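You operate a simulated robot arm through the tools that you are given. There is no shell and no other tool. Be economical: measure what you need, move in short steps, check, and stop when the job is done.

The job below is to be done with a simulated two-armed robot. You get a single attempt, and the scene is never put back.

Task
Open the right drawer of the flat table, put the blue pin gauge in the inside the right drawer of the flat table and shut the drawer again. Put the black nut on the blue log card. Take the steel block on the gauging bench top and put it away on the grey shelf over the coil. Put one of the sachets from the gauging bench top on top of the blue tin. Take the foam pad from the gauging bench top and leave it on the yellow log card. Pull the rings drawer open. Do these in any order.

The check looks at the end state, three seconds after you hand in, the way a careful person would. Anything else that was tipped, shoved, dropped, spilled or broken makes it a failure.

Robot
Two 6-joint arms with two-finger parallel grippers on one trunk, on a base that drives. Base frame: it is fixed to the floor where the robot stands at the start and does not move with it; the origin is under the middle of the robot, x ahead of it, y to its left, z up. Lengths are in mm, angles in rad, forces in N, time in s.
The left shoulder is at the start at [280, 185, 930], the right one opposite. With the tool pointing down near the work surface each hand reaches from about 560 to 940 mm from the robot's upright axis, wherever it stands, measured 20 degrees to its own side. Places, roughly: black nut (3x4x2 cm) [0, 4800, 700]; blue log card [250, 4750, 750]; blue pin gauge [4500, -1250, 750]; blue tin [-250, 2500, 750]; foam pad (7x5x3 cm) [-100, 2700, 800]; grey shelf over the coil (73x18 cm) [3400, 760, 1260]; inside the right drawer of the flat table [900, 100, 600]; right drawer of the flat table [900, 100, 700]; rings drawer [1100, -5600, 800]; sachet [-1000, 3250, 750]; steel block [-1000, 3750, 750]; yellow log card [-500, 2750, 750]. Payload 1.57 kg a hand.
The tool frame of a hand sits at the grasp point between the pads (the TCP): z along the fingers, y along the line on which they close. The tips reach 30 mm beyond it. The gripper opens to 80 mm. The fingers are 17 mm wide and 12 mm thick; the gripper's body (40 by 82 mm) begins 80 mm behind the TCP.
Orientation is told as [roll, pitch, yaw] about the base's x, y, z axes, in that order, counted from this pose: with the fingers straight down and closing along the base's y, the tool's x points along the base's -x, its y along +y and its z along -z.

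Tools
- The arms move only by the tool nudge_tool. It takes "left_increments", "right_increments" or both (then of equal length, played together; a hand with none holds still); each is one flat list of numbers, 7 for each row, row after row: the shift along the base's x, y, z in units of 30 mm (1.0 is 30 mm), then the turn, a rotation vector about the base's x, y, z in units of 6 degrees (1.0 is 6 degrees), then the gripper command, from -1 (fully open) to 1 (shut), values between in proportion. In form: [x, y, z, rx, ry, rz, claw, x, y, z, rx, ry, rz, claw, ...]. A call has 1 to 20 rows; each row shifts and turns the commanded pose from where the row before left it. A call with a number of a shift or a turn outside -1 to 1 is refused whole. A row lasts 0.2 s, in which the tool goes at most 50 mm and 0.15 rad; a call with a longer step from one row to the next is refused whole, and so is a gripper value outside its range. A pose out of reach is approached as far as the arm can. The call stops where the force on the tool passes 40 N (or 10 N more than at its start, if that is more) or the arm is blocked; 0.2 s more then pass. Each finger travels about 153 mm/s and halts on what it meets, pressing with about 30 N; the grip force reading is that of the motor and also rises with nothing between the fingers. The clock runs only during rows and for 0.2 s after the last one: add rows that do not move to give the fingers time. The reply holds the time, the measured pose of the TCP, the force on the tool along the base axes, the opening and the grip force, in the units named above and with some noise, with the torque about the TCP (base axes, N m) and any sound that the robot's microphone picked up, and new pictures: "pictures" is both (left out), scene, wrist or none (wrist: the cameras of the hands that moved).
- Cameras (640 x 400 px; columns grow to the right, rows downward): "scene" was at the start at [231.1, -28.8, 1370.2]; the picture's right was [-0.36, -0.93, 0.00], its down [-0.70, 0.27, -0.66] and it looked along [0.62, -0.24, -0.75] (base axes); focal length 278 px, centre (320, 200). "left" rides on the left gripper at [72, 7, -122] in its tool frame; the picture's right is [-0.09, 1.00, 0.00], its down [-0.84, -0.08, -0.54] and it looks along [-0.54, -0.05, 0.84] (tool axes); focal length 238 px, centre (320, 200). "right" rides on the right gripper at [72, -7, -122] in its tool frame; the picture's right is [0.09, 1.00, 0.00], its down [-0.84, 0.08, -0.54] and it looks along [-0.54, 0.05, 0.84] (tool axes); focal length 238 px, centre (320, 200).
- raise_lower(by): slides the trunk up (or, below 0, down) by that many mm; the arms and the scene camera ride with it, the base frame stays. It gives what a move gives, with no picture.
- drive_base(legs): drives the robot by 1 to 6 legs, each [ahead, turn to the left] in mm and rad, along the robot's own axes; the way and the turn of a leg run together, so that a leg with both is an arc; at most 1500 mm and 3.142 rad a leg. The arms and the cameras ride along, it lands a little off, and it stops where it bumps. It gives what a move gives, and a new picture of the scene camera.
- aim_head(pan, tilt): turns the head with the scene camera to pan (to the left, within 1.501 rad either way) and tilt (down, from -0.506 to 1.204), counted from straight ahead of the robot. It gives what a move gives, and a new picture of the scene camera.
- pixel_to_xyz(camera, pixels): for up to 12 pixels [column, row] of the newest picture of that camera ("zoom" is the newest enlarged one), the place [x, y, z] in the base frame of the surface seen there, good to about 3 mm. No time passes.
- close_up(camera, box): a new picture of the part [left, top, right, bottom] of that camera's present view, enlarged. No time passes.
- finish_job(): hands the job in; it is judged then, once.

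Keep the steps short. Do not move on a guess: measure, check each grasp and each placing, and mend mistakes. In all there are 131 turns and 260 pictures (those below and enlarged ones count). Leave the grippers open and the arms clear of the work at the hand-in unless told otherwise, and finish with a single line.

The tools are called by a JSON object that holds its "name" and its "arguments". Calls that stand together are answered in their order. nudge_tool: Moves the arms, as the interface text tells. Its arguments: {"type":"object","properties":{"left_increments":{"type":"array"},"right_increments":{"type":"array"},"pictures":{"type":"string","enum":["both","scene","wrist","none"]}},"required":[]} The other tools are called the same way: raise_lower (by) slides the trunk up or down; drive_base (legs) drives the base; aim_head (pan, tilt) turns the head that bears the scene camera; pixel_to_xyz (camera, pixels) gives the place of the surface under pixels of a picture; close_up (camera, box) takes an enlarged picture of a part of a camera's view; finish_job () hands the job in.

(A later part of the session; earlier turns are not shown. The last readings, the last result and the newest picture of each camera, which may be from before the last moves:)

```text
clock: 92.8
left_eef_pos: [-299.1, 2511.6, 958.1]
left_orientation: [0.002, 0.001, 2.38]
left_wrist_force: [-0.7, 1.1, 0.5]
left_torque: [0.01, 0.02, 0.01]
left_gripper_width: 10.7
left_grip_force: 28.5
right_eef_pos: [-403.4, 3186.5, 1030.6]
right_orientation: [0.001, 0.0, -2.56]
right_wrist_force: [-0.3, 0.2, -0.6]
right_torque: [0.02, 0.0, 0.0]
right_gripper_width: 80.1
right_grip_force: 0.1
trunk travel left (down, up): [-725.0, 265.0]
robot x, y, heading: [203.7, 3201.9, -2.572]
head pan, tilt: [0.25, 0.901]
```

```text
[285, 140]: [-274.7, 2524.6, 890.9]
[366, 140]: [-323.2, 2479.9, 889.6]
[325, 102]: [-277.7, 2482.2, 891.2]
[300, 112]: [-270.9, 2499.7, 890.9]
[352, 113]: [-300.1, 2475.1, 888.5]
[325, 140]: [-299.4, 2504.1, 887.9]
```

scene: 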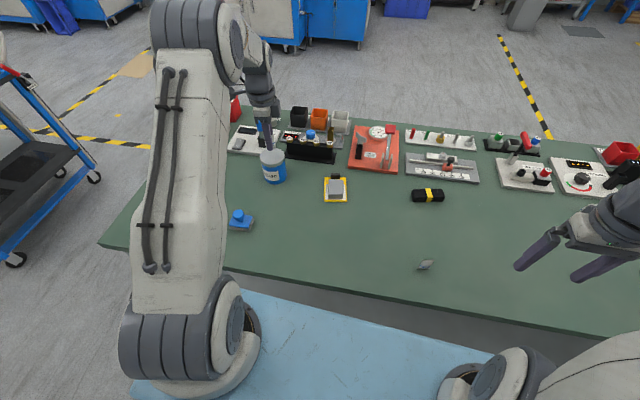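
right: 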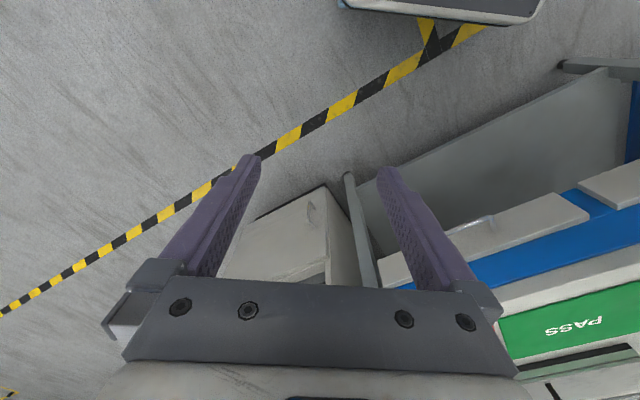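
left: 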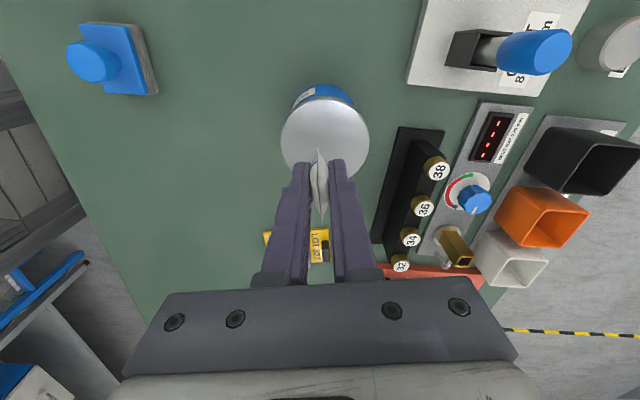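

Lid centre ≈(-301,2507), z≈890. Lower to just above it and check contact.

{"name": "nudge_tool", "arguments": {"left_increments": [-0.06, -0.15, -0.5, 0, 0, 0, 1, 0, 0, -0.5, 0, 0, 0, 1, 0, 0, -0.03, 0, 0, 0, 1, 0, 0, 0, 0, 0, 0, 1], "pictures": "scene"}}

{"name": "close_up", "arguments": {"camera": "scene", "box": [220, 100, 340, 200]}}

```text
clock: 93.8
left_eef_pos: [-300.9, 2508.2, 925.4]
left_orientation: [0.001, 0.0, 2.38]
left_wrist_force: [-0.2, -0.4, 1.6]
left_torque: [-0.06, 0.04, -0.02]
left_gripper_width: 10.6
left_grip_force: 27.9
right_eef_pos: [-402.4, 3185.9, 1029.3]
right_orientation: [0.0, -0.001, -2.561]
right_wrist_force: [-0.8, 0.6, 0.0]
right_torque: [0.01, 0.0, -0.01]
right_gripper_width: 80.2
right_grip_force: 0.0
trunk travel left (down, up): [-725.0, 265.0]
robot x, y, heading: [209.4, 3203.0, -2.574]
head pan, tilt: [0.25, 0.901]
```

scene: 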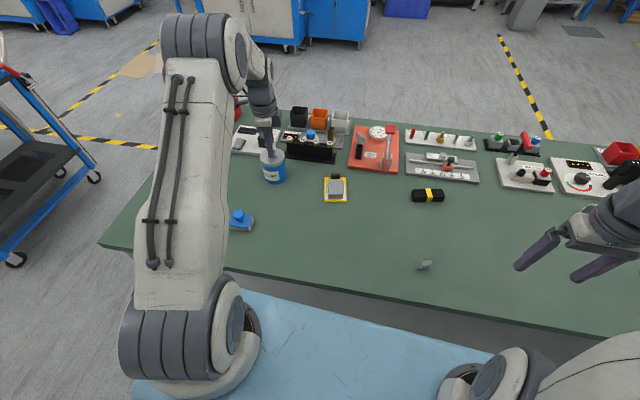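

```text
4.00 times, centred on (280, 150) of scene
```

zoom: 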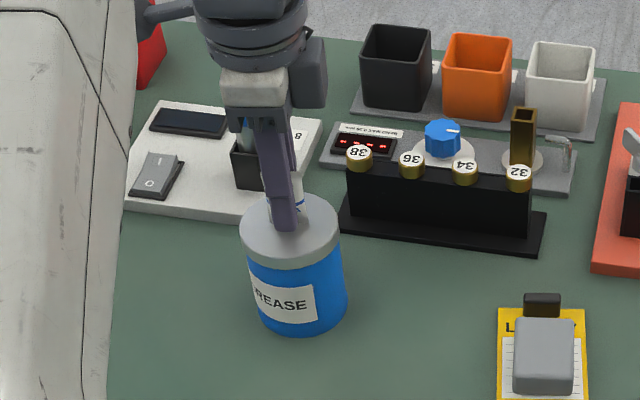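

Contact felt (~1.6 N). Release gently and rise.

{"name": "nudge_tool", "arguments": {"left_increments": [0, 0, 0, 0, 0, 0, 0.6, 0, 0, 0, 0, 0, 0, 0.3, 0, 0, 0, 0, 0, 0, 0.0, 0, 0, 0, 0, 0, 0, 0.0, 0, 0, 0.5, 0, 0, 0, 0.0, 0, 0, 1, 0, 0, 0, 0.0, 0, 0, 1, 0, 0, 0, 0.0, 0, 0, 1, 0, 0, 0, -1], "pictures": "wrist"}}

{"name": "close_up", "arguments": {"camera": "scene", "box": [220, 100, 340, 200]}}

```text
clock: 95.7
left_eef_pos: [-301.5, 2508.4, 1029.7]
left_orientation: [0.0, 0.0, 2.38]
left_wrist_force: [-0.2, -0.3, -0.3]
left_torque: [0.02, 0.02, 0.0]
left_gripper_width: 79.9
left_grip_force: 0.0
right_eef_pos: [-403.6, 3185.8, 1029.3]
right_orientation: [0.002, 0.001, -2.56]
right_wrist_force: [0.0, 0.8, 0.7]
right_torque: [0.02, 0.01, -0.03]
right_gripper_width: 79.8
right_grip_force: 0.0
trunk travel left (down, up): [-725.0, 265.0]
robot x, y, heading: [208.2, 3199.9, -2.573]
head pan, tilt: [0.25, 0.901]
```

left: 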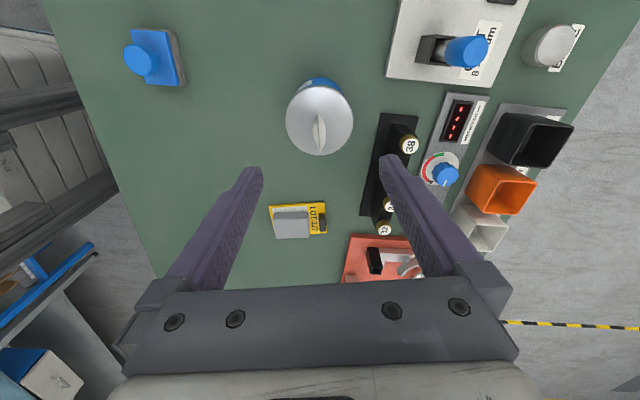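

```text
4.00 times, centred on (280, 150) of scene
```

zoom: 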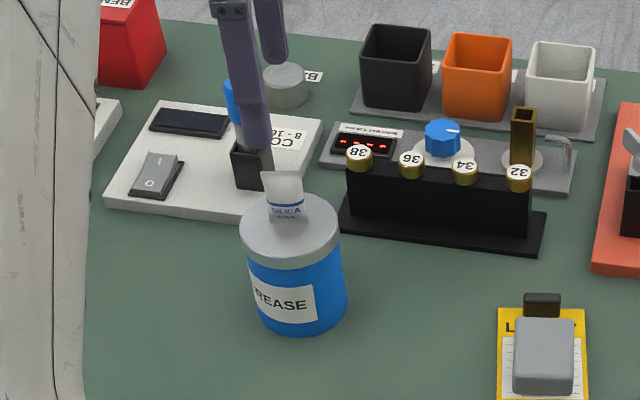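

The sachet stands centred on the lid. Retract the left arm, then look toward the nut side (pan right).

{"name": "nudge_tool", "arguments": {"left_increments": [0.32, 0.936, 0.1, 0, 0, 0.95, -1, 0.32, 0.936, 0.1, 0, 0, 0.95, -1, 0.32, 0.936, 0.1, 0, 0, 0.95, -1, 0.32, 0.936, 0.1, 0, 0, 0.95, -1, 0.32, 0.936, 0.1, 0, 0, 0.95, -1, 0.32, 0.936, 0.1, 0, 0, 0.95, -1, 0.32, 0.936, 0.1, 0, 0, 0.95, -1, 0.32, 0.936, 0.1, 0, 0, 0.95, -1, 0.32, 0.936, 0.1, 0, 0, 0.95, -1, 0.32, 0.936, 0.1, 0, 0, 0.95, -1, 0.32, 0.936, 0.1, 0, 0, 0.95, -1, 0, 0, 0, 0, 0, 0.95, -1, 0, 0, 0, 0, 0, 0.95, -1], "pictures": "none"}}

{"name": "aim_head", "arguments": {"pan": -1.5, "tilt": 0.5}}

```text
clock: 98.5
left_eef_pos: [-195.7, 2816.9, 1063.2]
left_orientation: [0.001, 0.0, -2.608]
left_wrist_force: [0.0, 1.0, 0.2]
left_torque: [-0.04, 0.01, -0.04]
left_gripper_width: 79.9
left_grip_force: 0.0
right_eef_pos: [-403.8, 3185.2, 1030.3]
right_orientation: [0.0, 0.0, -2.562]
right_wrist_force: [0.6, -0.5, -0.7]
right_torque: [-0.02, 0.0, -0.01]
right_gripper_width: 80.0
right_grip_force: 0.1
trunk travel left (down, up): [-725.0, 265.0]
robot x, y, heading: [209.9, 3203.5, -2.57]
head pan, tilt: [0.25, 0.901]
```

```text
clock: 100.2
left_eef_pos: [-195.6, 2817.5, 1062.4]
left_orientation: [0.003, 0.0, -2.609]
left_wrist_force: [0.5, 0.1, 0.7]
left_torque: [0.0, -0.02, -0.01]
left_gripper_width: 79.9
left_grip_force: 0.0
right_eef_pos: [-403.2, 3185.0, 1030.4]
right_orientation: [0.0, 0.001, -2.561]
right_wrist_force: [-0.3, -0.2, 0.3]
right_torque: [0.01, -0.02, 0.02]
right_gripper_width: 80.1
right_grip_force: 0.0
trunk travel left (down, up): [-725.0, 265.0]
robot x, y, heading: [210.5, 3201.8, -2.572]
head pan, tilt: [-1.499, 0.499]
```

scene: 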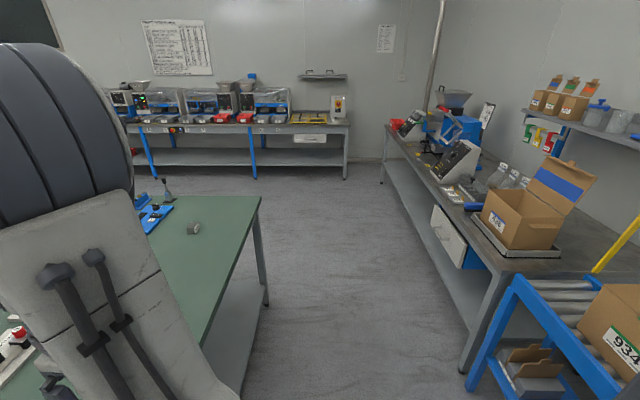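

Close-up and measurement of the counting bench to the right.

{"name": "close_up", "arguments": {"camera": "scene", "box": [380, 80, 600, 280]}}

{"name": "pixel_to_xyz", "arguments": {"camera": "scene", "pixels": [[505, 265], [386, 128], [465, 370], [381, 182], [262, 197], [193, 228], [268, 303], [350, 123], [450, 194], [510, 285]]}}

```text
2.00 times, centred on (490, 180) of scene
```

zoom: 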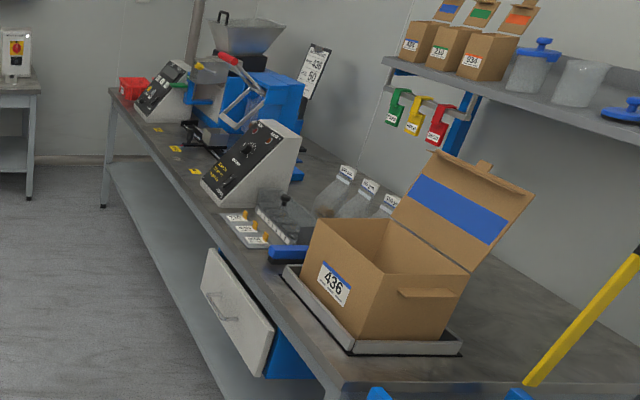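

```text
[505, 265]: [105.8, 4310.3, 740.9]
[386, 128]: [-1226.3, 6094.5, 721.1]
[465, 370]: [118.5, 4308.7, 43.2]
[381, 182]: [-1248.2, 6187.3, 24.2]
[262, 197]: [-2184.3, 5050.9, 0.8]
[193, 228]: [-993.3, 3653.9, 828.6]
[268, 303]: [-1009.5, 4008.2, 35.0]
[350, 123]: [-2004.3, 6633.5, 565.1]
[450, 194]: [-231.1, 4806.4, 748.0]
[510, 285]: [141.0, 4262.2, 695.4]
```

Aisle is ~1070 mm wide. Before driving in, I check how far my own base extends.

{"name": "aim_head", "arguments": {"pan": 0, "tilt": 1.2}}

```text
clock: 101.8
left_eef_pos: [-193.4, 2816.0, 1062.8]
left_orientation: [0.001, 0.0, -2.612]
left_wrist_force: [-0.1, 0.4, -0.5]
left_torque: [0.01, 0.04, -0.02]
left_gripper_width: 80.0
left_grip_force: 0.0
right_eef_pos: [-403.8, 3186.2, 1030.8]
right_orientation: [0.0, 0.002, -2.561]
right_wrist_force: [0.6, -0.4, 0.4]
right_torque: [0.03, 0.02, 0.02]
right_gripper_width: 80.0
right_grip_force: 0.0
trunk travel left (down, up): [-725.0, 265.0]
robot x, y, heading: [211.4, 3198.9, -2.572]
head pan, tilt: [0.0, 1.201]
```

scene: 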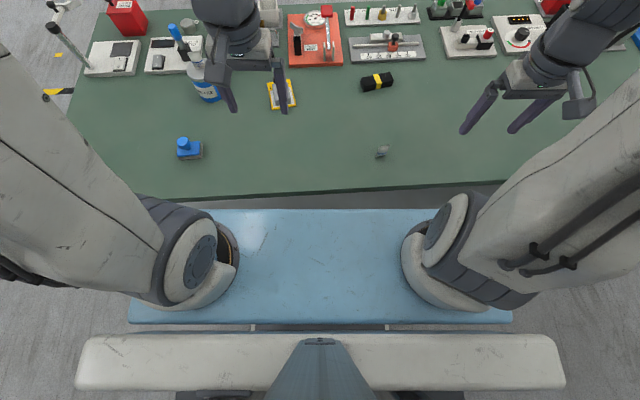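

{"name": "pixel_to_xyz", "arguments": {"camera": "scene", "pixels": [[225, 212], [425, 212], [132, 320], [510, 318], [80, 385], [562, 385], [140, 300], [505, 300], [330, 212], [345, 188]]}}

```text
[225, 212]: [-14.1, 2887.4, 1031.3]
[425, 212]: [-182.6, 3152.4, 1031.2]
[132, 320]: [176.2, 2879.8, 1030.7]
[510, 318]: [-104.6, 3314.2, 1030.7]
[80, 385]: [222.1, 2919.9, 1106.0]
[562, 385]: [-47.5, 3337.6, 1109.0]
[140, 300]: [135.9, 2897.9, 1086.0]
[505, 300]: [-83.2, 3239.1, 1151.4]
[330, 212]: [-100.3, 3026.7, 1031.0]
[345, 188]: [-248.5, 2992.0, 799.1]
```

That pale plate is the shoulder deck at z≈1031, so the base fits. Now drive along the aisle to stand before the steel block.

{"name": "drive_base", "arguments": {"legs": [[0, -1.436], [859, 0], [0, 1.51]]}}

{"name": "aim_head", "arguments": {"pan": -0.3, "tilt": 0.9}}

```text
clock: 113.5
left_eef_pos: [-723.6, 3429.5, 1063.3]
left_orientation: [0.004, 0.001, -2.529]
left_wrist_force: [-0.1, 0.1, 0.7]
left_torque: [0.01, -0.02, -0.06]
left_gripper_width: 80.1
left_grip_force: 0.1
right_eef_pos: [-960.4, 3779.8, 1031.1]
right_orientation: [0.0, -0.002, -2.484]
right_wrist_force: [0.1, -0.6, 0.4]
right_torque: [0.03, -0.01, -0.02]
right_gripper_width: 80.0
right_grip_force: 0.0
trunk travel left (down, up): [-725.0, 265.0]
robot x, y, heading: [-356.4, 3855.9, -2.493]
head pan, tilt: [0.0, 1.201]
```

scene: 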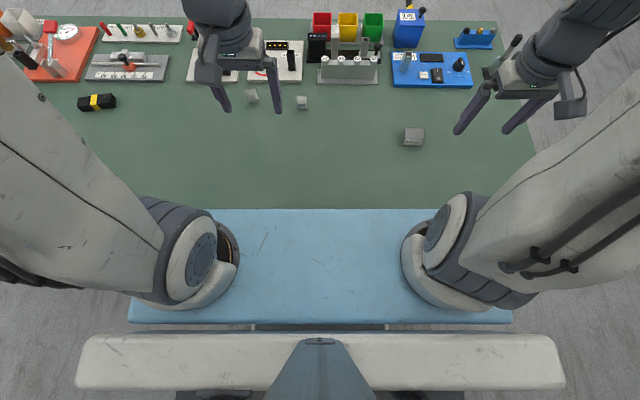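

```text
clock: 114.3
left_eef_pos: [-722.9, 3428.8, 1062.6]
left_orientation: [0.001, 0.001, -2.53]
left_wrist_force: [-0.3, 0.4, -0.9]
left_torque: [0.01, -0.02, -0.04]
left_gripper_width: 80.2
left_grip_force: 0.1
right_eef_pos: [-958.8, 3780.6, 1030.9]
right_orientation: [0.0, -0.001, -2.481]
right_wrist_force: [-0.5, 0.0, 0.2]
right_torque: [-0.01, 0.02, 0.01]
right_gripper_width: 80.1
right_grip_force: 0.1
trunk travel left (down, up): [-725.0, 265.0]
robot x, y, heading: [-354.6, 3852.2, -2.499]
head pan, tilt: [-0.3, 0.901]
```

scene: 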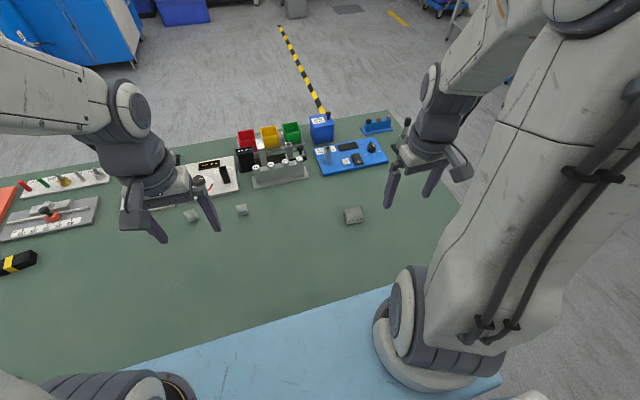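

Move the right hand above the block (~(-995,3655), z 930).

{"name": "nudge_tool", "arguments": {"right_increments": [-0.24, -0.833, -0.67, 0, 0, 0, -1, -0.24, -0.833, -0.67, 0, 0, 0, -1, -0.24, -0.833, -0.67, 0, 0, 0, -1, -0.24, -0.833, -0.67, 0, 0, 0, -1, -0.24, -0.833, -0.67, 0, 0, 0, -1], "pictures": "wrist"}}

{"name": "close_up", "arguments": {"camera": "right", "box": [240, 50, 400, 210]}}

```text
clock: 115.5
left_eef_pos: [-723.2, 3428.6, 1063.3]
left_orientation: [0.0, 0.001, -2.531]
left_wrist_force: [0.4, -1.0, 0.3]
left_torque: [-0.04, 0.0, 0.0]
left_gripper_width: 80.1
left_grip_force: 0.0
right_eef_pos: [-994.8, 3655.2, 929.8]
right_orientation: [0.0, -0.003, -2.484]
right_wrist_force: [0.1, 1.0, -0.2]
right_torque: [-0.02, 0.03, 0.01]
right_gripper_width: 80.2
right_grip_force: 0.1
trunk travel left (down, up): [-725.0, 265.0]
robot x, y, heading: [-356.0, 3856.4, -2.495]
head pan, tilt: [-0.3, 0.901]
```

right: 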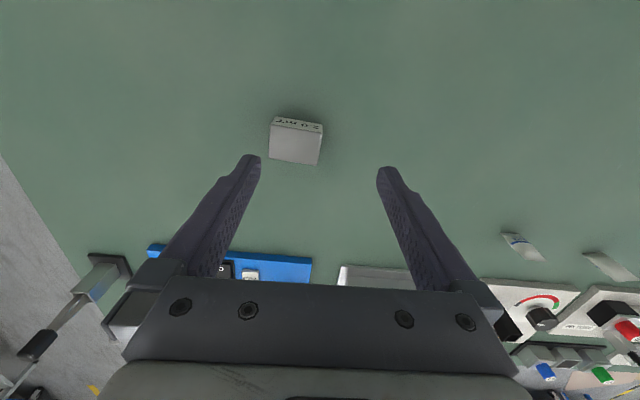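

```text
2.50 times, centred on (320, 130) of right
```

zoom: 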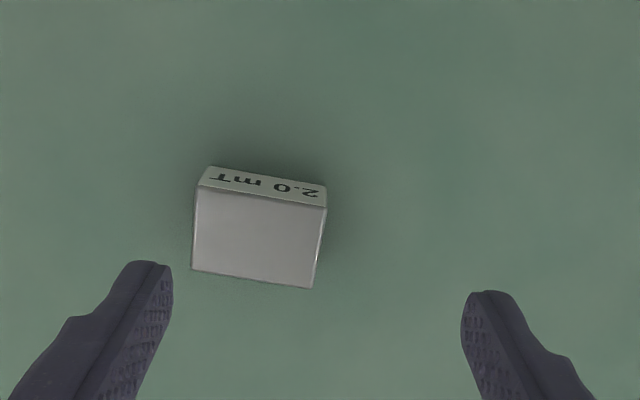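

{"name": "pixel_to_xyz", "arguments": {"camera": "zoom", "pixels": [[199, 190], [324, 211], [311, 284], [195, 266], [260, 235], [211, 170], [322, 188]]}}

```text
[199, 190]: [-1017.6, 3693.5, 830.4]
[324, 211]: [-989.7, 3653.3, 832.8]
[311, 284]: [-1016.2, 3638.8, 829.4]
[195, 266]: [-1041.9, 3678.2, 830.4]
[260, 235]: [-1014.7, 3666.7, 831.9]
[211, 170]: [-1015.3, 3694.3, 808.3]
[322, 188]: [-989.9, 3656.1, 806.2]
```

Block centre (-1016,3666), 49 mm along nearly my closing line. Correct, descend to z 834 and close.

{"name": "nudge_tool", "arguments": {"right_increments": [-0.35, 0.18, 0, 0, 0, -0.2, -1, -0.36, 0.18, -0.2, 0, 0, -0.2, -1, 0, 0, -1, 0, 0, 0, -1, 0, 0, -1, 0, 0, 0, -1, 0, 0, -1, 0, 0, 0, -1, 0, 0, 0, 0, 0, 0, -1, 0, 0, 0, 0, 0, 0, 1, 0, 0, 0, 0, 0, 0, 1, 0, 0, 0, 0, 0, 0, 1], "pictures": "wrist"}}

```text
clock: 117.5
left_eef_pos: [-721.5, 3428.6, 1064.0]
left_orientation: [0.003, 0.0, -2.531]
left_wrist_force: [-0.8, -0.3, -0.1]
left_torque: [0.05, 0.0, -0.03]
left_gripper_width: 80.0
left_grip_force: 0.1
right_eef_pos: [-1017.5, 3666.7, 833.9]
right_orientation: [0.0, -0.001, -2.524]
right_wrist_force: [-1.2, -0.9, -0.3]
right_torque: [0.01, 0.1, -0.04]
right_gripper_width: 49.7
right_grip_force: 29.3
trunk travel left (down, up): [-725.0, 265.0]
robot x, y, heading: [-353.7, 3854.2, -2.495]
head pan, tilt: [-0.3, 0.901]
```

right: 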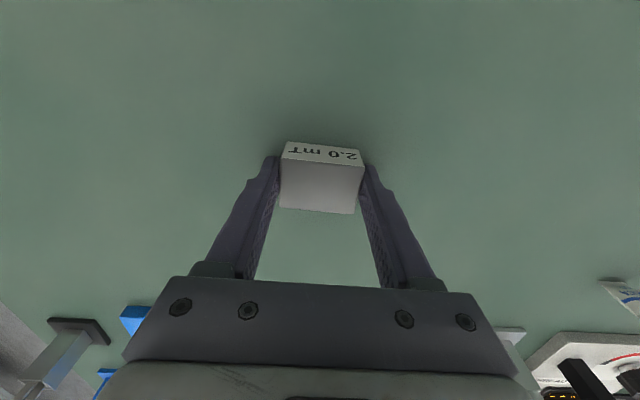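

Held. Lift and bring back to the travel place.

{"name": "nudge_tool", "arguments": {"right_increments": [0, 0, 1, 0, 0, 0, 1, 0, 0, 1, 0, 0, 0, 1, 0, 0, 1, 0, 0, 0, 1, 0.4, 0.9, 1, 0, 0, 0, 1, 0.5, 0.95, 1, 0, 0, 0, 1, 0.5, 0.95, 1, 0, 0, 0, 1, 0.5, 0.95, 0.5, 0, 0, 0, 1], "pictures": "wrist"}}

{"name": "aim_head", "arguments": {"pan": -1.5, "tilt": 0.7}}

```text
clock: 119.1
left_eef_pos: [-722.7, 3428.1, 1063.7]
left_orientation: [0.003, -0.001, -2.532]
left_wrist_force: [0.3, -1.4, 0.7]
left_torque: [0.02, -0.02, 0.01]
left_gripper_width: 79.9
left_grip_force: 0.0
right_eef_pos: [-958.9, 3777.6, 1028.1]
right_orientation: [0.0, -0.001, -2.523]
right_wrist_force: [0.9, -0.4, -4.5]
right_torque: [-0.02, -0.01, 0.0]
right_gripper_width: 49.7
right_grip_force: 30.1
trunk travel left (down, up): [-725.0, 265.0]
robot x, y, heading: [-359.1, 3855.7, -2.495]
head pan, tilt: [-0.3, 0.901]
```

right: 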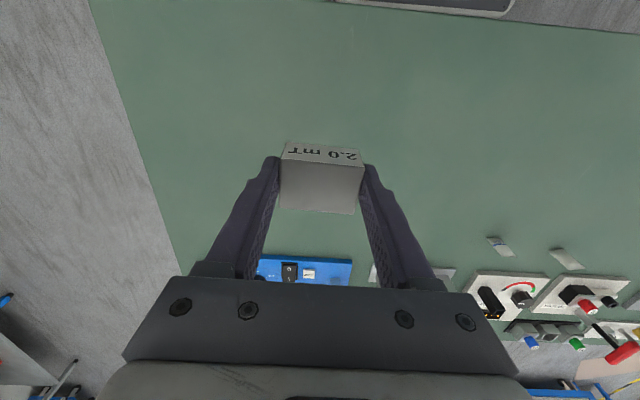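

```text
clock: 120.5
left_eef_pos: [-722.1, 3428.0, 1062.3]
left_orientation: [0.003, 0.0, -2.531]
left_wrist_force: [0.6, -0.7, -0.5]
left_torque: [0.01, 0.03, 0.0]
left_gripper_width: 80.0
left_grip_force: 0.0
right_eef_pos: [-959.7, 3779.0, 1027.6]
right_orientation: [0.0, 0.001, -2.523]
right_wrist_force: [0.1, -0.2, -4.4]
right_torque: [0.01, -0.01, 0.01]
right_gripper_width: 49.6
right_grip_force: 29.9
trunk travel left (down, up): [-725.0, 265.0]
robot x, y, heading: [-351.1, 3856.0, -2.498]
head pan, tilt: [-1.499, 0.7]
```

scene: 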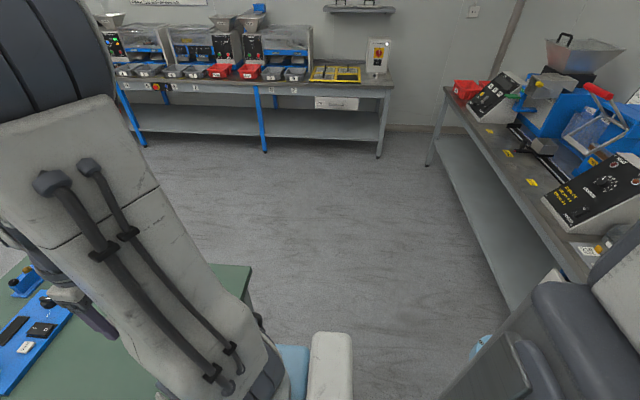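

Block held. I turn to face along the aisle (north-west), advance 350 mm, and look right at the counting bench.

{"name": "drive_base", "arguments": {"legs": [[0, -1.577], [350, 0]]}}

{"name": "aim_head", "arguments": {"pan": -1.5, "tilt": 0.65}}

```text
clock: 126.6
left_eef_pos: [-983.7, 4513.4, 1061.9]
left_orientation: [0.001, 0.0, 2.163]
left_wrist_force: [0.9, -0.4, -0.5]
left_torque: [-0.01, 0.0, -0.01]
left_gripper_width: 80.0
left_grip_force: 0.1
right_eef_pos: [-630.6, 4745.1, 1027.5]
right_orientation: [0.001, 0.0, 2.169]
right_wrist_force: [0.6, -0.2, -3.6]
right_torque: [0.02, 0.0, 0.01]
right_gripper_width: 49.3
right_grip_force: 30.2
trunk travel left (down, up): [-725.0, 265.0]
robot x, y, heading: [-564.1, 4139.7, 2.202]
head pan, tilt: [-1.499, 0.7]
```

scene: 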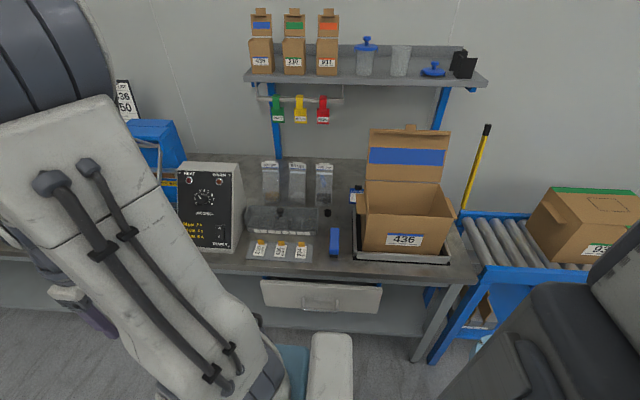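

```text
clock: 127.3
left_eef_pos: [-983.8, 4514.7, 1062.5]
left_orientation: [0.001, -0.001, 2.164]
left_wrist_force: [0.5, -0.4, -0.3]
left_torque: [-0.01, -0.02, -0.01]
left_gripper_width: 80.2
left_grip_force: 0.0
right_eef_pos: [-629.2, 4744.4, 1027.8]
right_orientation: [-0.001, 0.0, 2.172]
right_wrist_force: [-0.7, -0.2, -4.7]
right_torque: [0.0, -0.02, 0.0]
right_gripper_width: 50.0
right_grip_force: 29.6
trunk travel left (down, up): [-725.0, 265.0]
robot x, y, heading: [-565.0, 4142.5, 2.193]
head pan, tilt: [-1.499, 0.649]
```

scene: 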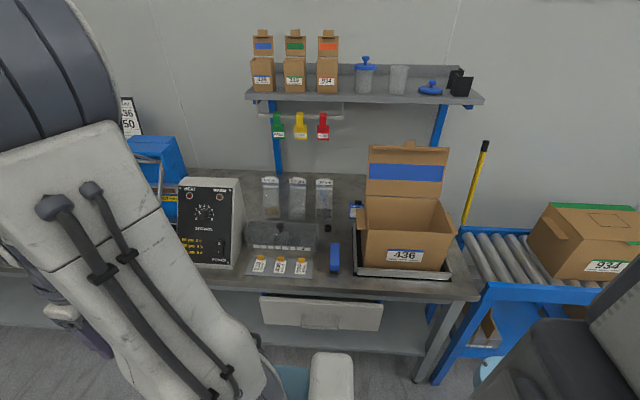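

{"name": "close_up", "arguments": {"camera": "scene", "box": [230, 160, 390, 300]}}

{"name": "pixel_to_xyz", "arguments": {"camera": "scene", "pixels": [[328, 227], [356, 207], [335, 258], [280, 98], [320, 280], [445, 295], [370, 200], [410, 150], [230, 260], [300, 140], [325, 180], [480, 295]]}}

```text
2.86 times, centred on (310, 230) of scene
```

zoom: 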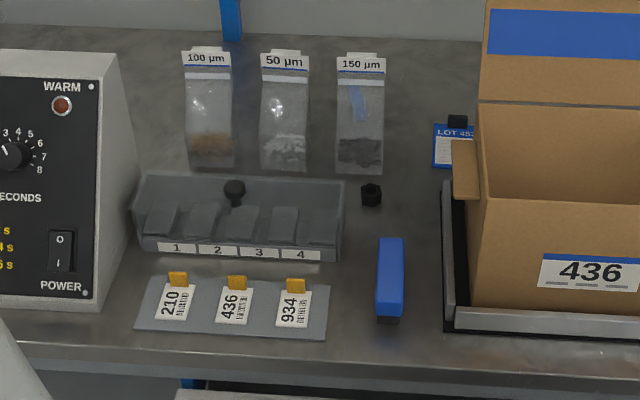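

```text
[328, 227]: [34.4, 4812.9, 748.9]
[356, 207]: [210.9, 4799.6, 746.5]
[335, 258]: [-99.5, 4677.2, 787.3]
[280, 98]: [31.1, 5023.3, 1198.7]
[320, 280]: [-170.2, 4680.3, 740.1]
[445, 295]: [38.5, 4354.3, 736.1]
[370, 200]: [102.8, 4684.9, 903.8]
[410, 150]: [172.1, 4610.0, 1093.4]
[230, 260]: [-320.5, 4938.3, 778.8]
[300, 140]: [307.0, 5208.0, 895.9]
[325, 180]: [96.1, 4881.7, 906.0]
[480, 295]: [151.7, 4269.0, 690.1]
```

The nut is at ~(34,4813); the blue card sits tight by the box. I raise the trunk for a steeper view.

{"name": "raise_lower", "arguments": {"by": 260}}

{"name": "aim_head", "arguments": {"pan": -1.45, "tilt": 0.85}}

{"name": "close_up", "arguments": {"camera": "scene", "box": [240, 100, 440, 240]}}

```text
clock: 129.9
left_eef_pos: [-983.7, 4514.1, 1322.5]
left_orientation: [0.002, 0.0, 2.165]
left_wrist_force: [-0.4, -0.5, 0.2]
left_torque: [-0.01, 0.03, 0.0]
left_gripper_width: 79.9
left_grip_force: 0.1
right_eef_pos: [-630.3, 4744.5, 1288.0]
right_orientation: [0.0, -0.001, 2.172]
right_wrist_force: [0.4, -0.5, -4.3]
right_torque: [-0.03, 0.0, -0.01]
right_gripper_width: 49.7
right_grip_force: 30.3
trunk travel left (down, up): [-985.0, 5.0]
robot x, y, heading: [-566.1, 4140.6, 2.203]
head pan, tilt: [-1.499, 0.649]
```

```text
clock: 130.7
left_eef_pos: [-983.8, 4513.9, 1323.3]
left_orientation: [0.001, -0.001, 2.164]
left_wrist_force: [-0.1, -0.6, 0.4]
left_torque: [0.01, 0.0, -0.04]
left_gripper_width: 80.0
left_grip_force: 0.1
right_eef_pos: [-629.6, 4744.7, 1288.1]
right_orientation: [0.0, 0.0, 2.171]
right_wrist_force: [0.4, -0.8, -4.2]
right_torque: [-0.03, 0.01, 0.03]
right_gripper_width: 49.7
right_grip_force: 30.2
trunk travel left (down, up): [-985.0, 5.0]
robot x, y, heading: [-564.2, 4142.3, 2.199]
head pan, tilt: [-1.45, 0.85]
```

scene: 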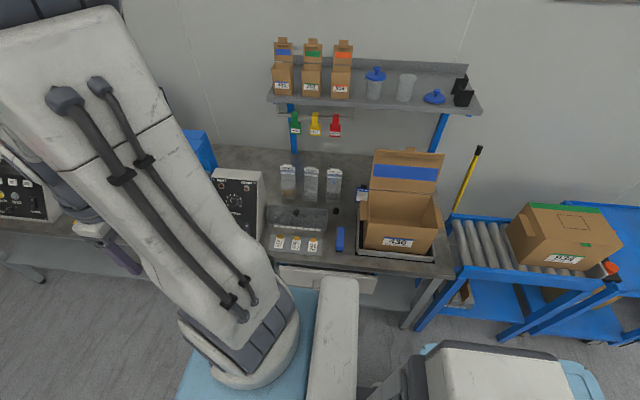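

```text
2.86 times, centred on (340, 170) of scene
```

zoom: 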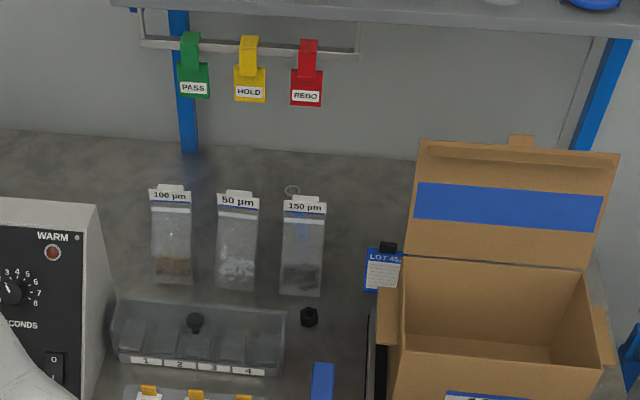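

{"name": "pixel_to_xyz", "arguments": {"camera": "zoom", "pixels": [[309, 311], [302, 325], [370, 252], [367, 288], [398, 260], [385, 275], [388, 246], [302, 200], [302, 290], [405, 290], [420, 150], [300, 12]]}}

{"name": "pixel_to_xyz", "arguments": {"camera": "scene", "pixels": [[340, 228], [265, 175], [330, 210], [280, 100], [475, 112], [380, 190], [410, 151], [300, 205], [335, 165]]}}

```text
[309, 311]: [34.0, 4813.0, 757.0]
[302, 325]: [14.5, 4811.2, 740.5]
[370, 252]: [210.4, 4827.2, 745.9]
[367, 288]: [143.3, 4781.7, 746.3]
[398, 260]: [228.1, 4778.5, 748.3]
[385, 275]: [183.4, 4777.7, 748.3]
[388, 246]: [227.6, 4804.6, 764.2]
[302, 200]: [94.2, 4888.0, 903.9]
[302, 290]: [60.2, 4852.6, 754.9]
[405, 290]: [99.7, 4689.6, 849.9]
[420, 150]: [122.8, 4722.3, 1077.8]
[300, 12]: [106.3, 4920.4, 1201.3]
```

```text
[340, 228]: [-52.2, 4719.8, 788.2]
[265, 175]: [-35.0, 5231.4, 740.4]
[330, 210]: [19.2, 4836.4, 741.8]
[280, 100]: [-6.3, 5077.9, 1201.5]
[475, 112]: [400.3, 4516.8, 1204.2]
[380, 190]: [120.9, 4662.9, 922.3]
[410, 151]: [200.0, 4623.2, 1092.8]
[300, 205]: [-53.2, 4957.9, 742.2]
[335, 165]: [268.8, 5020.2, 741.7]
```

I have what I need: bench z 741, nut centre ~(36,4814), card ~(195,4781) just behind the box's raised flap. I first tuck the right hand (with the block) to my right side so it stays out of the box's way.

{"name": "nudge_tool", "arguments": {"right_increments": [0.997, -0.208, 0, 0, 0, -0.6, 1, 0.997, -0.208, 0, 0, 0, -0.6, 1, 0.997, -0.208, 0, 0, 0, -0.6, 1, 0.997, -0.208, 0, 0, 0, -0.6, 1, 0.997, -0.208, 0, 0, 0, -0.6, 1, 0.997, -0.208, 0, 0, 0, -0.6, 1, 0.997, -0.208, 0, 0, 0, -0.6, 1, 0.997, -0.208, 0, 0, 0, -0.6, 1, 0.997, -0.208, 0, 0, 0, -0.6, 1, 0.997, -0.208, 0, 0, 0, -0.6, 1, 0.997, -0.208, 0, 0, 0, -0.6, 1, 0.997, -0.208, 0, 0, 0, -0.6, 1], "pictures": "wrist"}}

```text
clock: 133.3
left_eef_pos: [-983.2, 4515.3, 1321.9]
left_orientation: [0.002, 0.0, 2.163]
left_wrist_force: [0.3, 0.5, -0.9]
left_torque: [-0.04, 0.0, 0.02]
left_gripper_width: 80.1
left_grip_force: 0.0
right_eef_pos: [-271.9, 4669.8, 1286.7]
right_orientation: [0.0, 0.0, 1.415]
right_wrist_force: [0.1, 0.2, -3.9]
right_torque: [0.0, -0.01, -0.01]
right_gripper_width: 49.4
right_grip_force: 29.8
trunk travel left (down, up): [-985.0, 5.0]
robot x, y, heading: [-565.9, 4138.8, 2.199]
head pan, tilt: [-1.45, 0.85]
```

right: 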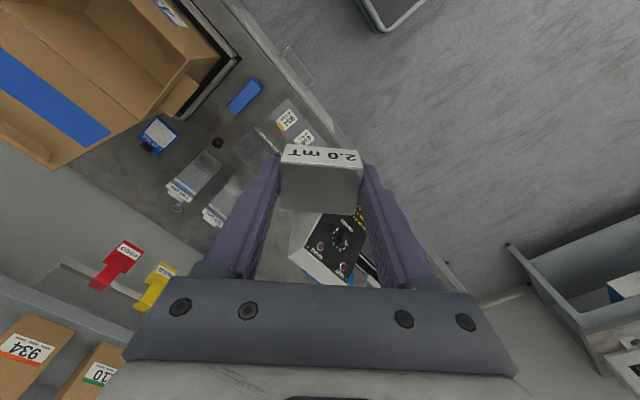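

Excellent top view of the nut and card from the right wrist camera. Measure here.

{"name": "close_up", "arguments": {"camera": "right", "box": [80, 60, 300, 220]}}

```text
2.50 times, centred on (190, 140) of right
```

zoom: 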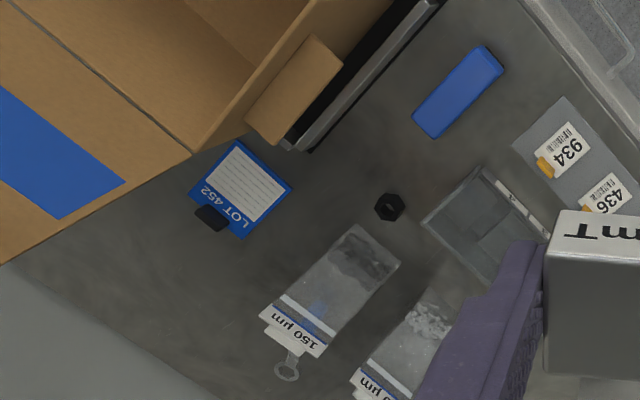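

{"name": "pixel_to_xyz", "arguments": {"camera": "zoom", "pixels": [[236, 143], [290, 185], [243, 238], [190, 193], [242, 190], [210, 217], [390, 207], [187, 152], [300, 140], [285, 368], [380, 250], [258, 140]]}}

```text
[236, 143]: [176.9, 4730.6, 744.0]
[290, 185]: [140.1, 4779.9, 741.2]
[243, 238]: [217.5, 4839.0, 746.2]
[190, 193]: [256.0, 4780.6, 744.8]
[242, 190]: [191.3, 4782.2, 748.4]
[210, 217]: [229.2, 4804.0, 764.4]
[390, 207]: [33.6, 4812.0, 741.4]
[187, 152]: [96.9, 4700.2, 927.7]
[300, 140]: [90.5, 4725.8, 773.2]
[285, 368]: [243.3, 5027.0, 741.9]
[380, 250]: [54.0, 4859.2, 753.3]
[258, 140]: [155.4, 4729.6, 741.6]
```

Card centre (198,4783), nut (34,4812). Drive to face the counting bench, stopping ~400 mm from its edge.

{"name": "drive_base", "arguments": {"legs": [[233, 0], [0, -1.558], [220, 0]]}}

{"name": "aim_head", "arguments": {"pan": -0.3, "tilt": 0.9}}

```text
clock: 137.1
left_eef_pos: [-762.0, 4884.9, 1323.1]
left_orientation: [0.001, -0.001, 1.439]
left_wrist_force: [-0.1, 0.1, -0.3]
left_torque: [-0.01, -0.05, -0.02]
left_gripper_width: 79.7
left_grip_force: 0.1
right_eef_pos: [-126.5, 4529.7, 1288.8]
right_orientation: [0.001, 0.0, 0.692]
right_wrist_force: [-0.3, 0.4, -2.7]
right_torque: [-0.07, -0.02, -0.02]
right_gripper_width: 49.7
right_grip_force: 30.4
trunk travel left (down, up): [-985.0, 5.0]
robot x, y, heading: [-700.6, 4327.2, 1.482]
head pan, tilt: [-1.45, 0.85]
stopped in leg 2: the robot was blocked; the commanded pose is now the measured one
```

scene: 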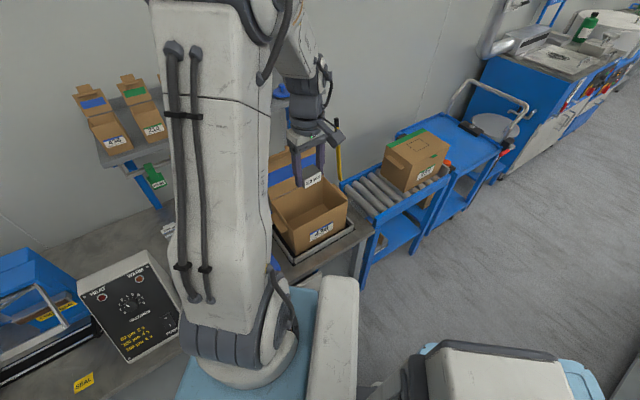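

```text
clock: 138.4
left_eef_pos: [-761.8, 4885.4, 1324.3]
left_orientation: [0.002, 0.001, 1.439]
left_wrist_force: [0.1, -1.0, 0.4]
left_torque: [0.0, 0.01, 0.0]
left_gripper_width: 79.9
left_grip_force: 0.1
right_eef_pos: [-125.7, 4529.2, 1287.5]
right_orientation: [0.0, -0.002, 0.692]
right_wrist_force: [-0.9, -0.5, -3.5]
right_torque: [-0.02, -0.03, 0.02]
right_gripper_width: 49.7
right_grip_force: 30.0
trunk travel left (down, up): [-985.0, 5.0]
robot x, y, heading: [-697.1, 4326.4, 1.485]
head pan, tilt: [-0.3, 0.901]
```

scene: 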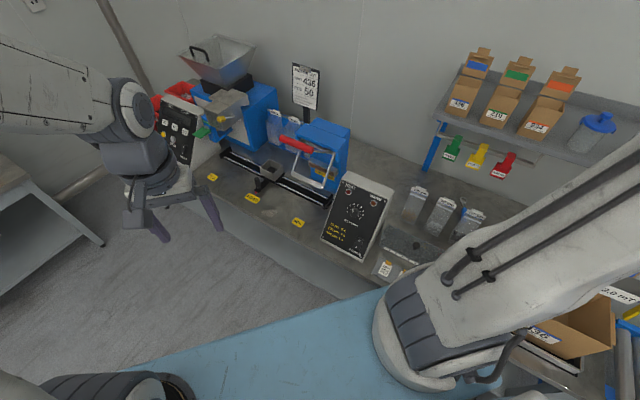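

The base tail was blocked by the gauging bench end during the turn (nothing else touched). I move ahead, away from it, then turn in smaller portions.

{"name": "drive_base", "arguments": {"legs": [[150, 0], [0, -1.518], [100, 0], [0, 0.374]]}}

```text
clock: 145.4
left_eef_pos: [-110.5, 4782.8, 1323.9]
left_orientation: [0.002, 0.0, 0.324]
left_wrist_force: [0.2, 0.2, 0.1]
left_torque: [-0.02, 0.03, 0.0]
left_gripper_width: 80.1
left_grip_force: 0.1
right_eef_pos: [-149.1, 4056.7, 1288.0]
right_orientation: [0.0, -0.001, -0.422]
right_wrist_force: [0.9, 0.6, -3.1]
right_torque: [-0.01, -0.01, 0.02]
right_gripper_width: 49.9
right_grip_force: 29.8
trunk travel left (down, up): [-985.0, 5.0]
robot x, y, heading: [-584.6, 4479.7, 0.367]
head pan, tilt: [-0.3, 0.901]
```

scene: 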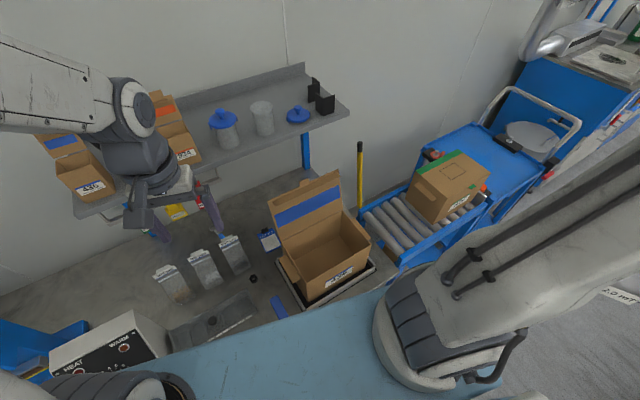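

Clear. Lower the trunk by 330 mm.

{"name": "raise_lower", "arguments": {"by": -330}}

{"name": "aim_head", "arguments": {"pan": 0.1, "tilt": 0.8}}

```text
clock: 148.6
left_eef_pos: [-110.6, 4783.5, 994.9]
left_orientation: [0.001, 0.001, 0.323]
left_wrist_force: [1.0, -0.4, 0.0]
left_torque: [-0.01, 0.0, 0.04]
left_gripper_width: 80.0
left_grip_force: 0.0
right_eef_pos: [-149.8, 4054.4, 957.7]
right_orientation: [-0.001, -0.001, -0.421]
right_wrist_force: [0.3, -0.5, -4.2]
right_torque: [-0.02, 0.02, -0.01]
right_gripper_width: 49.7
right_grip_force: 29.7
trunk travel left (down, up): [-655.0, 335.0]
robot x, y, heading: [-585.2, 4478.1, 0.371]
head pan, tilt: [-0.3, 0.901]
```

```text
clock: 149.5
left_eef_pos: [-110.0, 4783.7, 992.5]
left_orientation: [0.002, 0.0, 0.325]
left_wrist_force: [-0.5, 0.1, 1.0]
left_torque: [0.0, -0.03, -0.04]
left_gripper_width: 80.2
left_grip_force: 0.0
right_eef_pos: [-150.2, 4055.3, 958.3]
right_orientation: [0.0, -0.001, -0.422]
right_wrist_force: [-0.2, 0.2, -4.3]
right_torque: [0.0, 0.03, -0.01]
right_gripper_width: 49.7
right_grip_force: 29.9
trunk travel left (down, up): [-655.0, 335.0]
robot x, y, heading: [-582.2, 4479.7, 0.373]
head pan, tilt: [0.099, 0.799]
```

scene: 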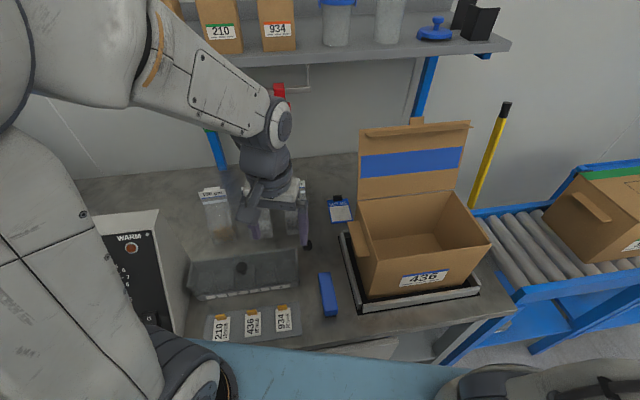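

Move the left hand over the nut at z≈900, turning to align the closing line with the bench, fingers part-open.

{"name": "nudge_tool", "arguments": {"left_increments": [0.97, 0.21, -0.62, 0, 0, 0.6, -0.4, 0.97, 0.21, -0.62, 0, 0, 0.6, -0.4, 0.97, 0.21, -0.62, 0, 0, 0.6, -0.4, 0.97, 0.21, -0.62, 0, 0, 0.6, -0.4, 0.97, 0.21, -0.62, 0, 0, 0.6, -0.4], "pictures": "both"}}

{"name": "close_up", "arguments": {"camera": "left", "box": [220, 60, 420, 260]}}

```text
clock: 150.7
left_eef_pos: [34.1, 4813.9, 900.4]
left_orientation: [0.002, -0.001, 0.64]
left_wrist_force: [-1.0, 0.4, -0.6]
left_torque: [-0.01, -0.02, 0.0]
left_gripper_width: 56.2
left_grip_force: 0.0
right_eef_pos: [-150.0, 4056.7, 957.8]
right_orientation: [0.0, 0.001, -0.423]
right_wrist_force: [-0.5, 0.3, -4.1]
right_torque: [-0.04, -0.01, -0.02]
right_gripper_width: 49.6
right_grip_force: 29.5
trunk travel left (down, up): [-655.0, 335.0]
robot x, y, heading: [-581.8, 4473.5, 0.367]
head pan, tilt: [0.099, 0.799]
```

scene: 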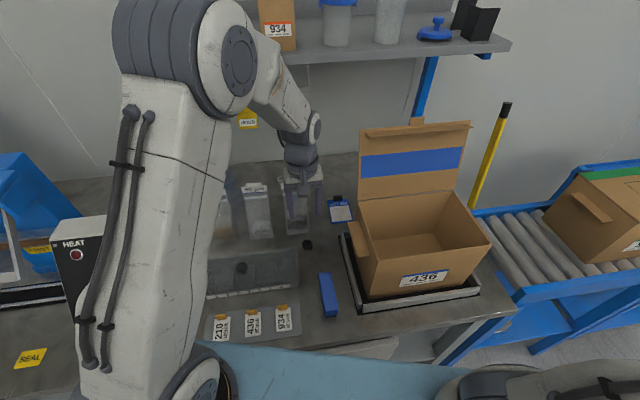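
left: 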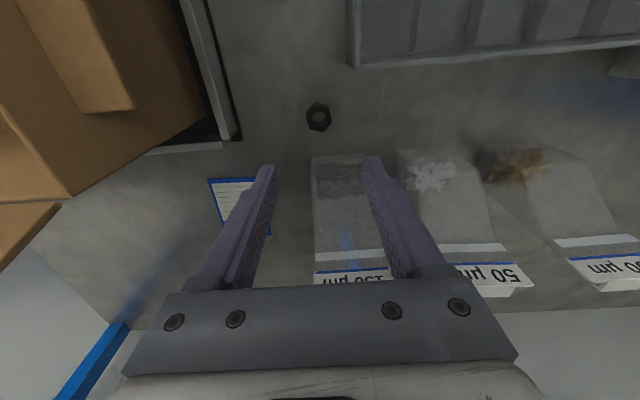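

```text
2.00 times, centred on (320, 160) of left
```

zoom: 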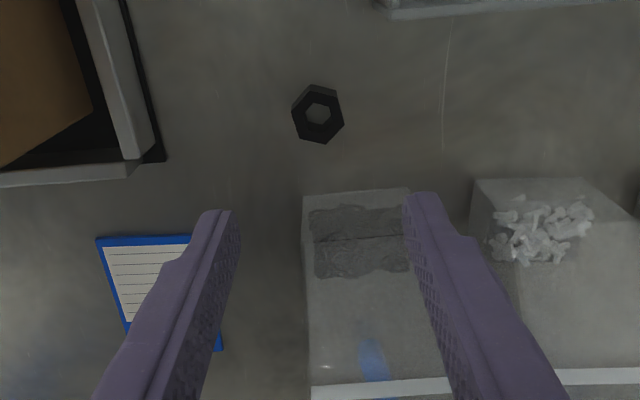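

{"name": "pixel_to_xyz", "arguments": {"camera": "zoom", "pixels": [[298, 100], [322, 88], [342, 103], [325, 138], [302, 130], [305, 200], [408, 192], [305, 240], [395, 12], [318, 112]]}}

```text
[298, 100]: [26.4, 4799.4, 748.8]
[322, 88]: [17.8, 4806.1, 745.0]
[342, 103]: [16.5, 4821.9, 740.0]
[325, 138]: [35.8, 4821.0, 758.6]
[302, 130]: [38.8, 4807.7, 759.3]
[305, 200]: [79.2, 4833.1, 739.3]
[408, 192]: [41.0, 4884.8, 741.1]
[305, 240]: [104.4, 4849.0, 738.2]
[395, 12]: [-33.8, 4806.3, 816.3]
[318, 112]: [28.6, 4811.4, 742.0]
```

Nut centre ≈(29,4811), ~53 mm clear of bag and tray. Descend to z 774 and close.

{"name": "nudge_tool", "arguments": {"left_increments": [-0.13, -0.05, -0.8, 0, 0, 0, -0.4, 0, 0, -0.85, 0, 0, 0, -0.4, 0, 0, -0.85, 0, 0, 0, -0.4, 0, 0, -0.85, 0, 0, 0, -0.4, 0, 0, -0.85, 0, 0, 0, -0.4, 0, 0, 0, 0, 0, 0, -0.4, 0, 0, 0, 0, 0, 0, 1, 0, 0, 0, 0, 0, 0, 1, 0, 0, 0, 0, 0, 0, 1], "pictures": "wrist"}}

```text
clock: 152.7
left_eef_pos: [30.8, 4814.1, 774.4]
left_orientation: [0.001, 0.0, 0.639]
left_wrist_force: [0.8, -0.2, -0.9]
left_torque: [-0.02, -0.01, -0.02]
left_gripper_width: 25.2
left_grip_force: 29.5
right_eef_pos: [-149.8, 4055.3, 957.2]
right_orientation: [0.0, -0.001, -0.421]
right_wrist_force: [0.0, 0.6, -4.5]
right_torque: [0.03, 0.03, 0.01]
right_gripper_width: 49.6
right_grip_force: 30.2
trunk travel left (down, up): [-655.0, 335.0]
robot x, y, heading: [-584.2, 4473.6, 0.371]
head pan, tilt: [0.099, 0.799]
```

left: 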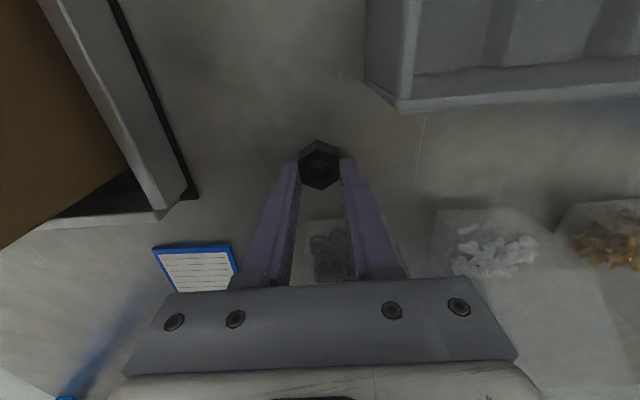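

Nut held (25 mm). Lift 176 mm to z≈950.

{"name": "nudge_tool", "arguments": {"left_increments": [0, 0, 1, 0, 0, 0, 1, 0, 0, 1, 0, 0, 0, 1, 0, 0, 1, 0, 0, 0, 1, 0, 0, 1, 0, 0, 0, 1, 0, 0, 1, 0, 0, 0, 1, 0, 0, 0.9, 0, 0, 0, 1], "pictures": "both"}}

{"name": "pixel_to_xyz", "arguments": {"camera": "scene", "pixels": [[248, 122], [470, 125], [360, 135], [418, 120], [352, 230], [335, 150]]}}

```text
clock: 154.1
left_eef_pos: [31.1, 4812.1, 951.7]
left_orientation: [0.001, 0.0, 0.639]
left_wrist_force: [-0.5, -0.3, -0.3]
left_torque: [0.0, 0.02, -0.02]
left_gripper_width: 25.1
left_grip_force: 30.4
right_eef_pos: [-148.8, 4055.6, 956.5]
right_orientation: [0.0, -0.001, -0.42]
right_wrist_force: [0.3, 0.3, -4.0]
right_torque: [0.02, 0.02, -0.03]
right_gripper_width: 49.7
right_grip_force: 30.2
trunk travel left (down, up): [-655.0, 335.0]
robot x, y, heading: [-582.2, 4476.8, 0.372]
head pan, tilt: [0.099, 0.799]
```

scene: 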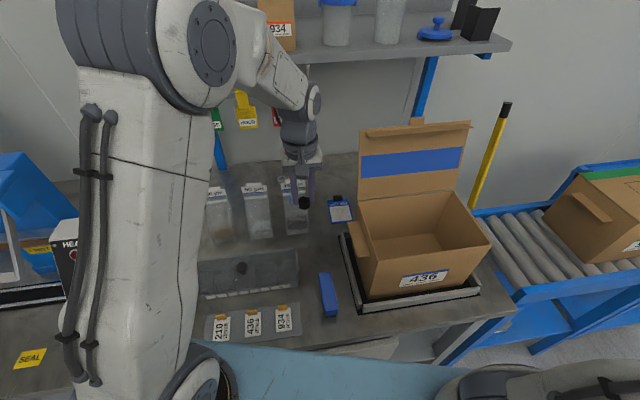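
left: 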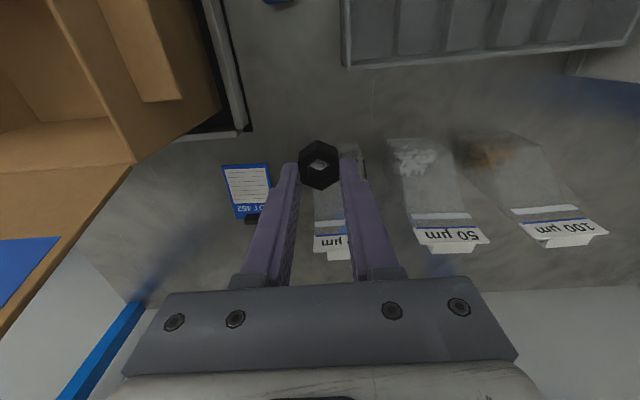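

```text
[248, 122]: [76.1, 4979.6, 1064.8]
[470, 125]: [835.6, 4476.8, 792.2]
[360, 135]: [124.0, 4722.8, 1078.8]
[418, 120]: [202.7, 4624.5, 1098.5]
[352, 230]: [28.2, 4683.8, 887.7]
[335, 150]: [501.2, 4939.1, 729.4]
```

Path is clear at this height. Move over the card to (186,4782).

{"name": "nudge_tool", "arguments": {"left_increments": [0.861, -0.167, 0, 0, 0, 0, 1, 0.861, -0.167, 0, 0, 0, 0, 1, 0.861, -0.167, 0, 0, 0, 0, 1, 0.861, -0.167, 0, 0, 0, 0, 1, 0.861, -0.167, 0, 0, 0, 0, 1, 0.861, -0.167, 0, 0, 0, 0, 1], "pictures": "both"}}

```text
clock: 155.5
left_eef_pos: [165.1, 4783.7, 951.1]
left_orientation: [0.007, 0.016, 0.644]
left_wrist_force: [-0.1, 0.0, -0.3]
left_torque: [0.01, -0.06, 0.0]
left_gripper_width: 24.9
left_grip_force: 30.4
right_eef_pos: [-159.3, 4056.9, 960.9]
right_orientation: [0.005, -0.011, -0.415]
right_wrist_force: [0.6, 0.4, -4.8]
right_torque: [-0.02, 0.03, -0.02]
right_gripper_width: 49.5
right_grip_force: 30.2
trunk travel left (down, up): [-655.0, 335.0]
robot x, y, heading: [-585.1, 4477.3, 0.381]
head pan, tilt: [0.099, 0.799]
```

scene: 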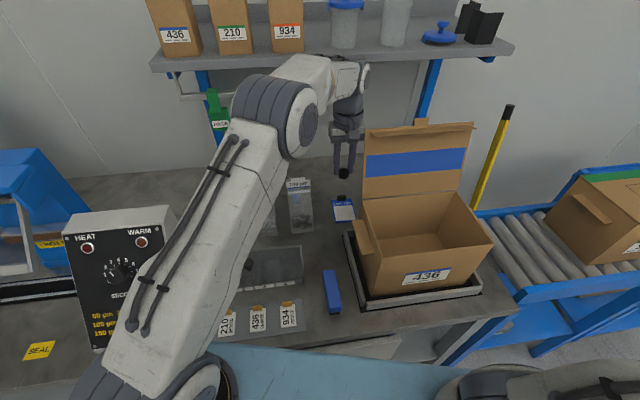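
left: 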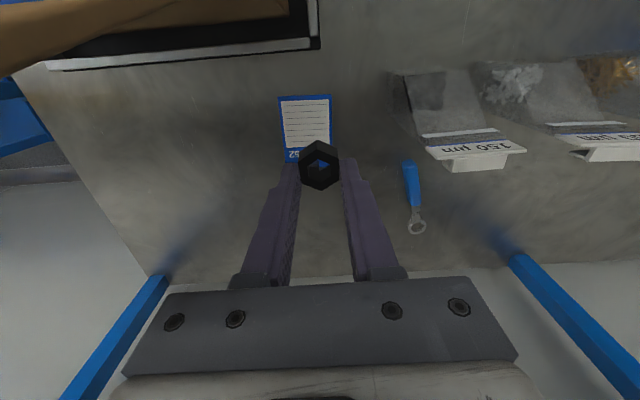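

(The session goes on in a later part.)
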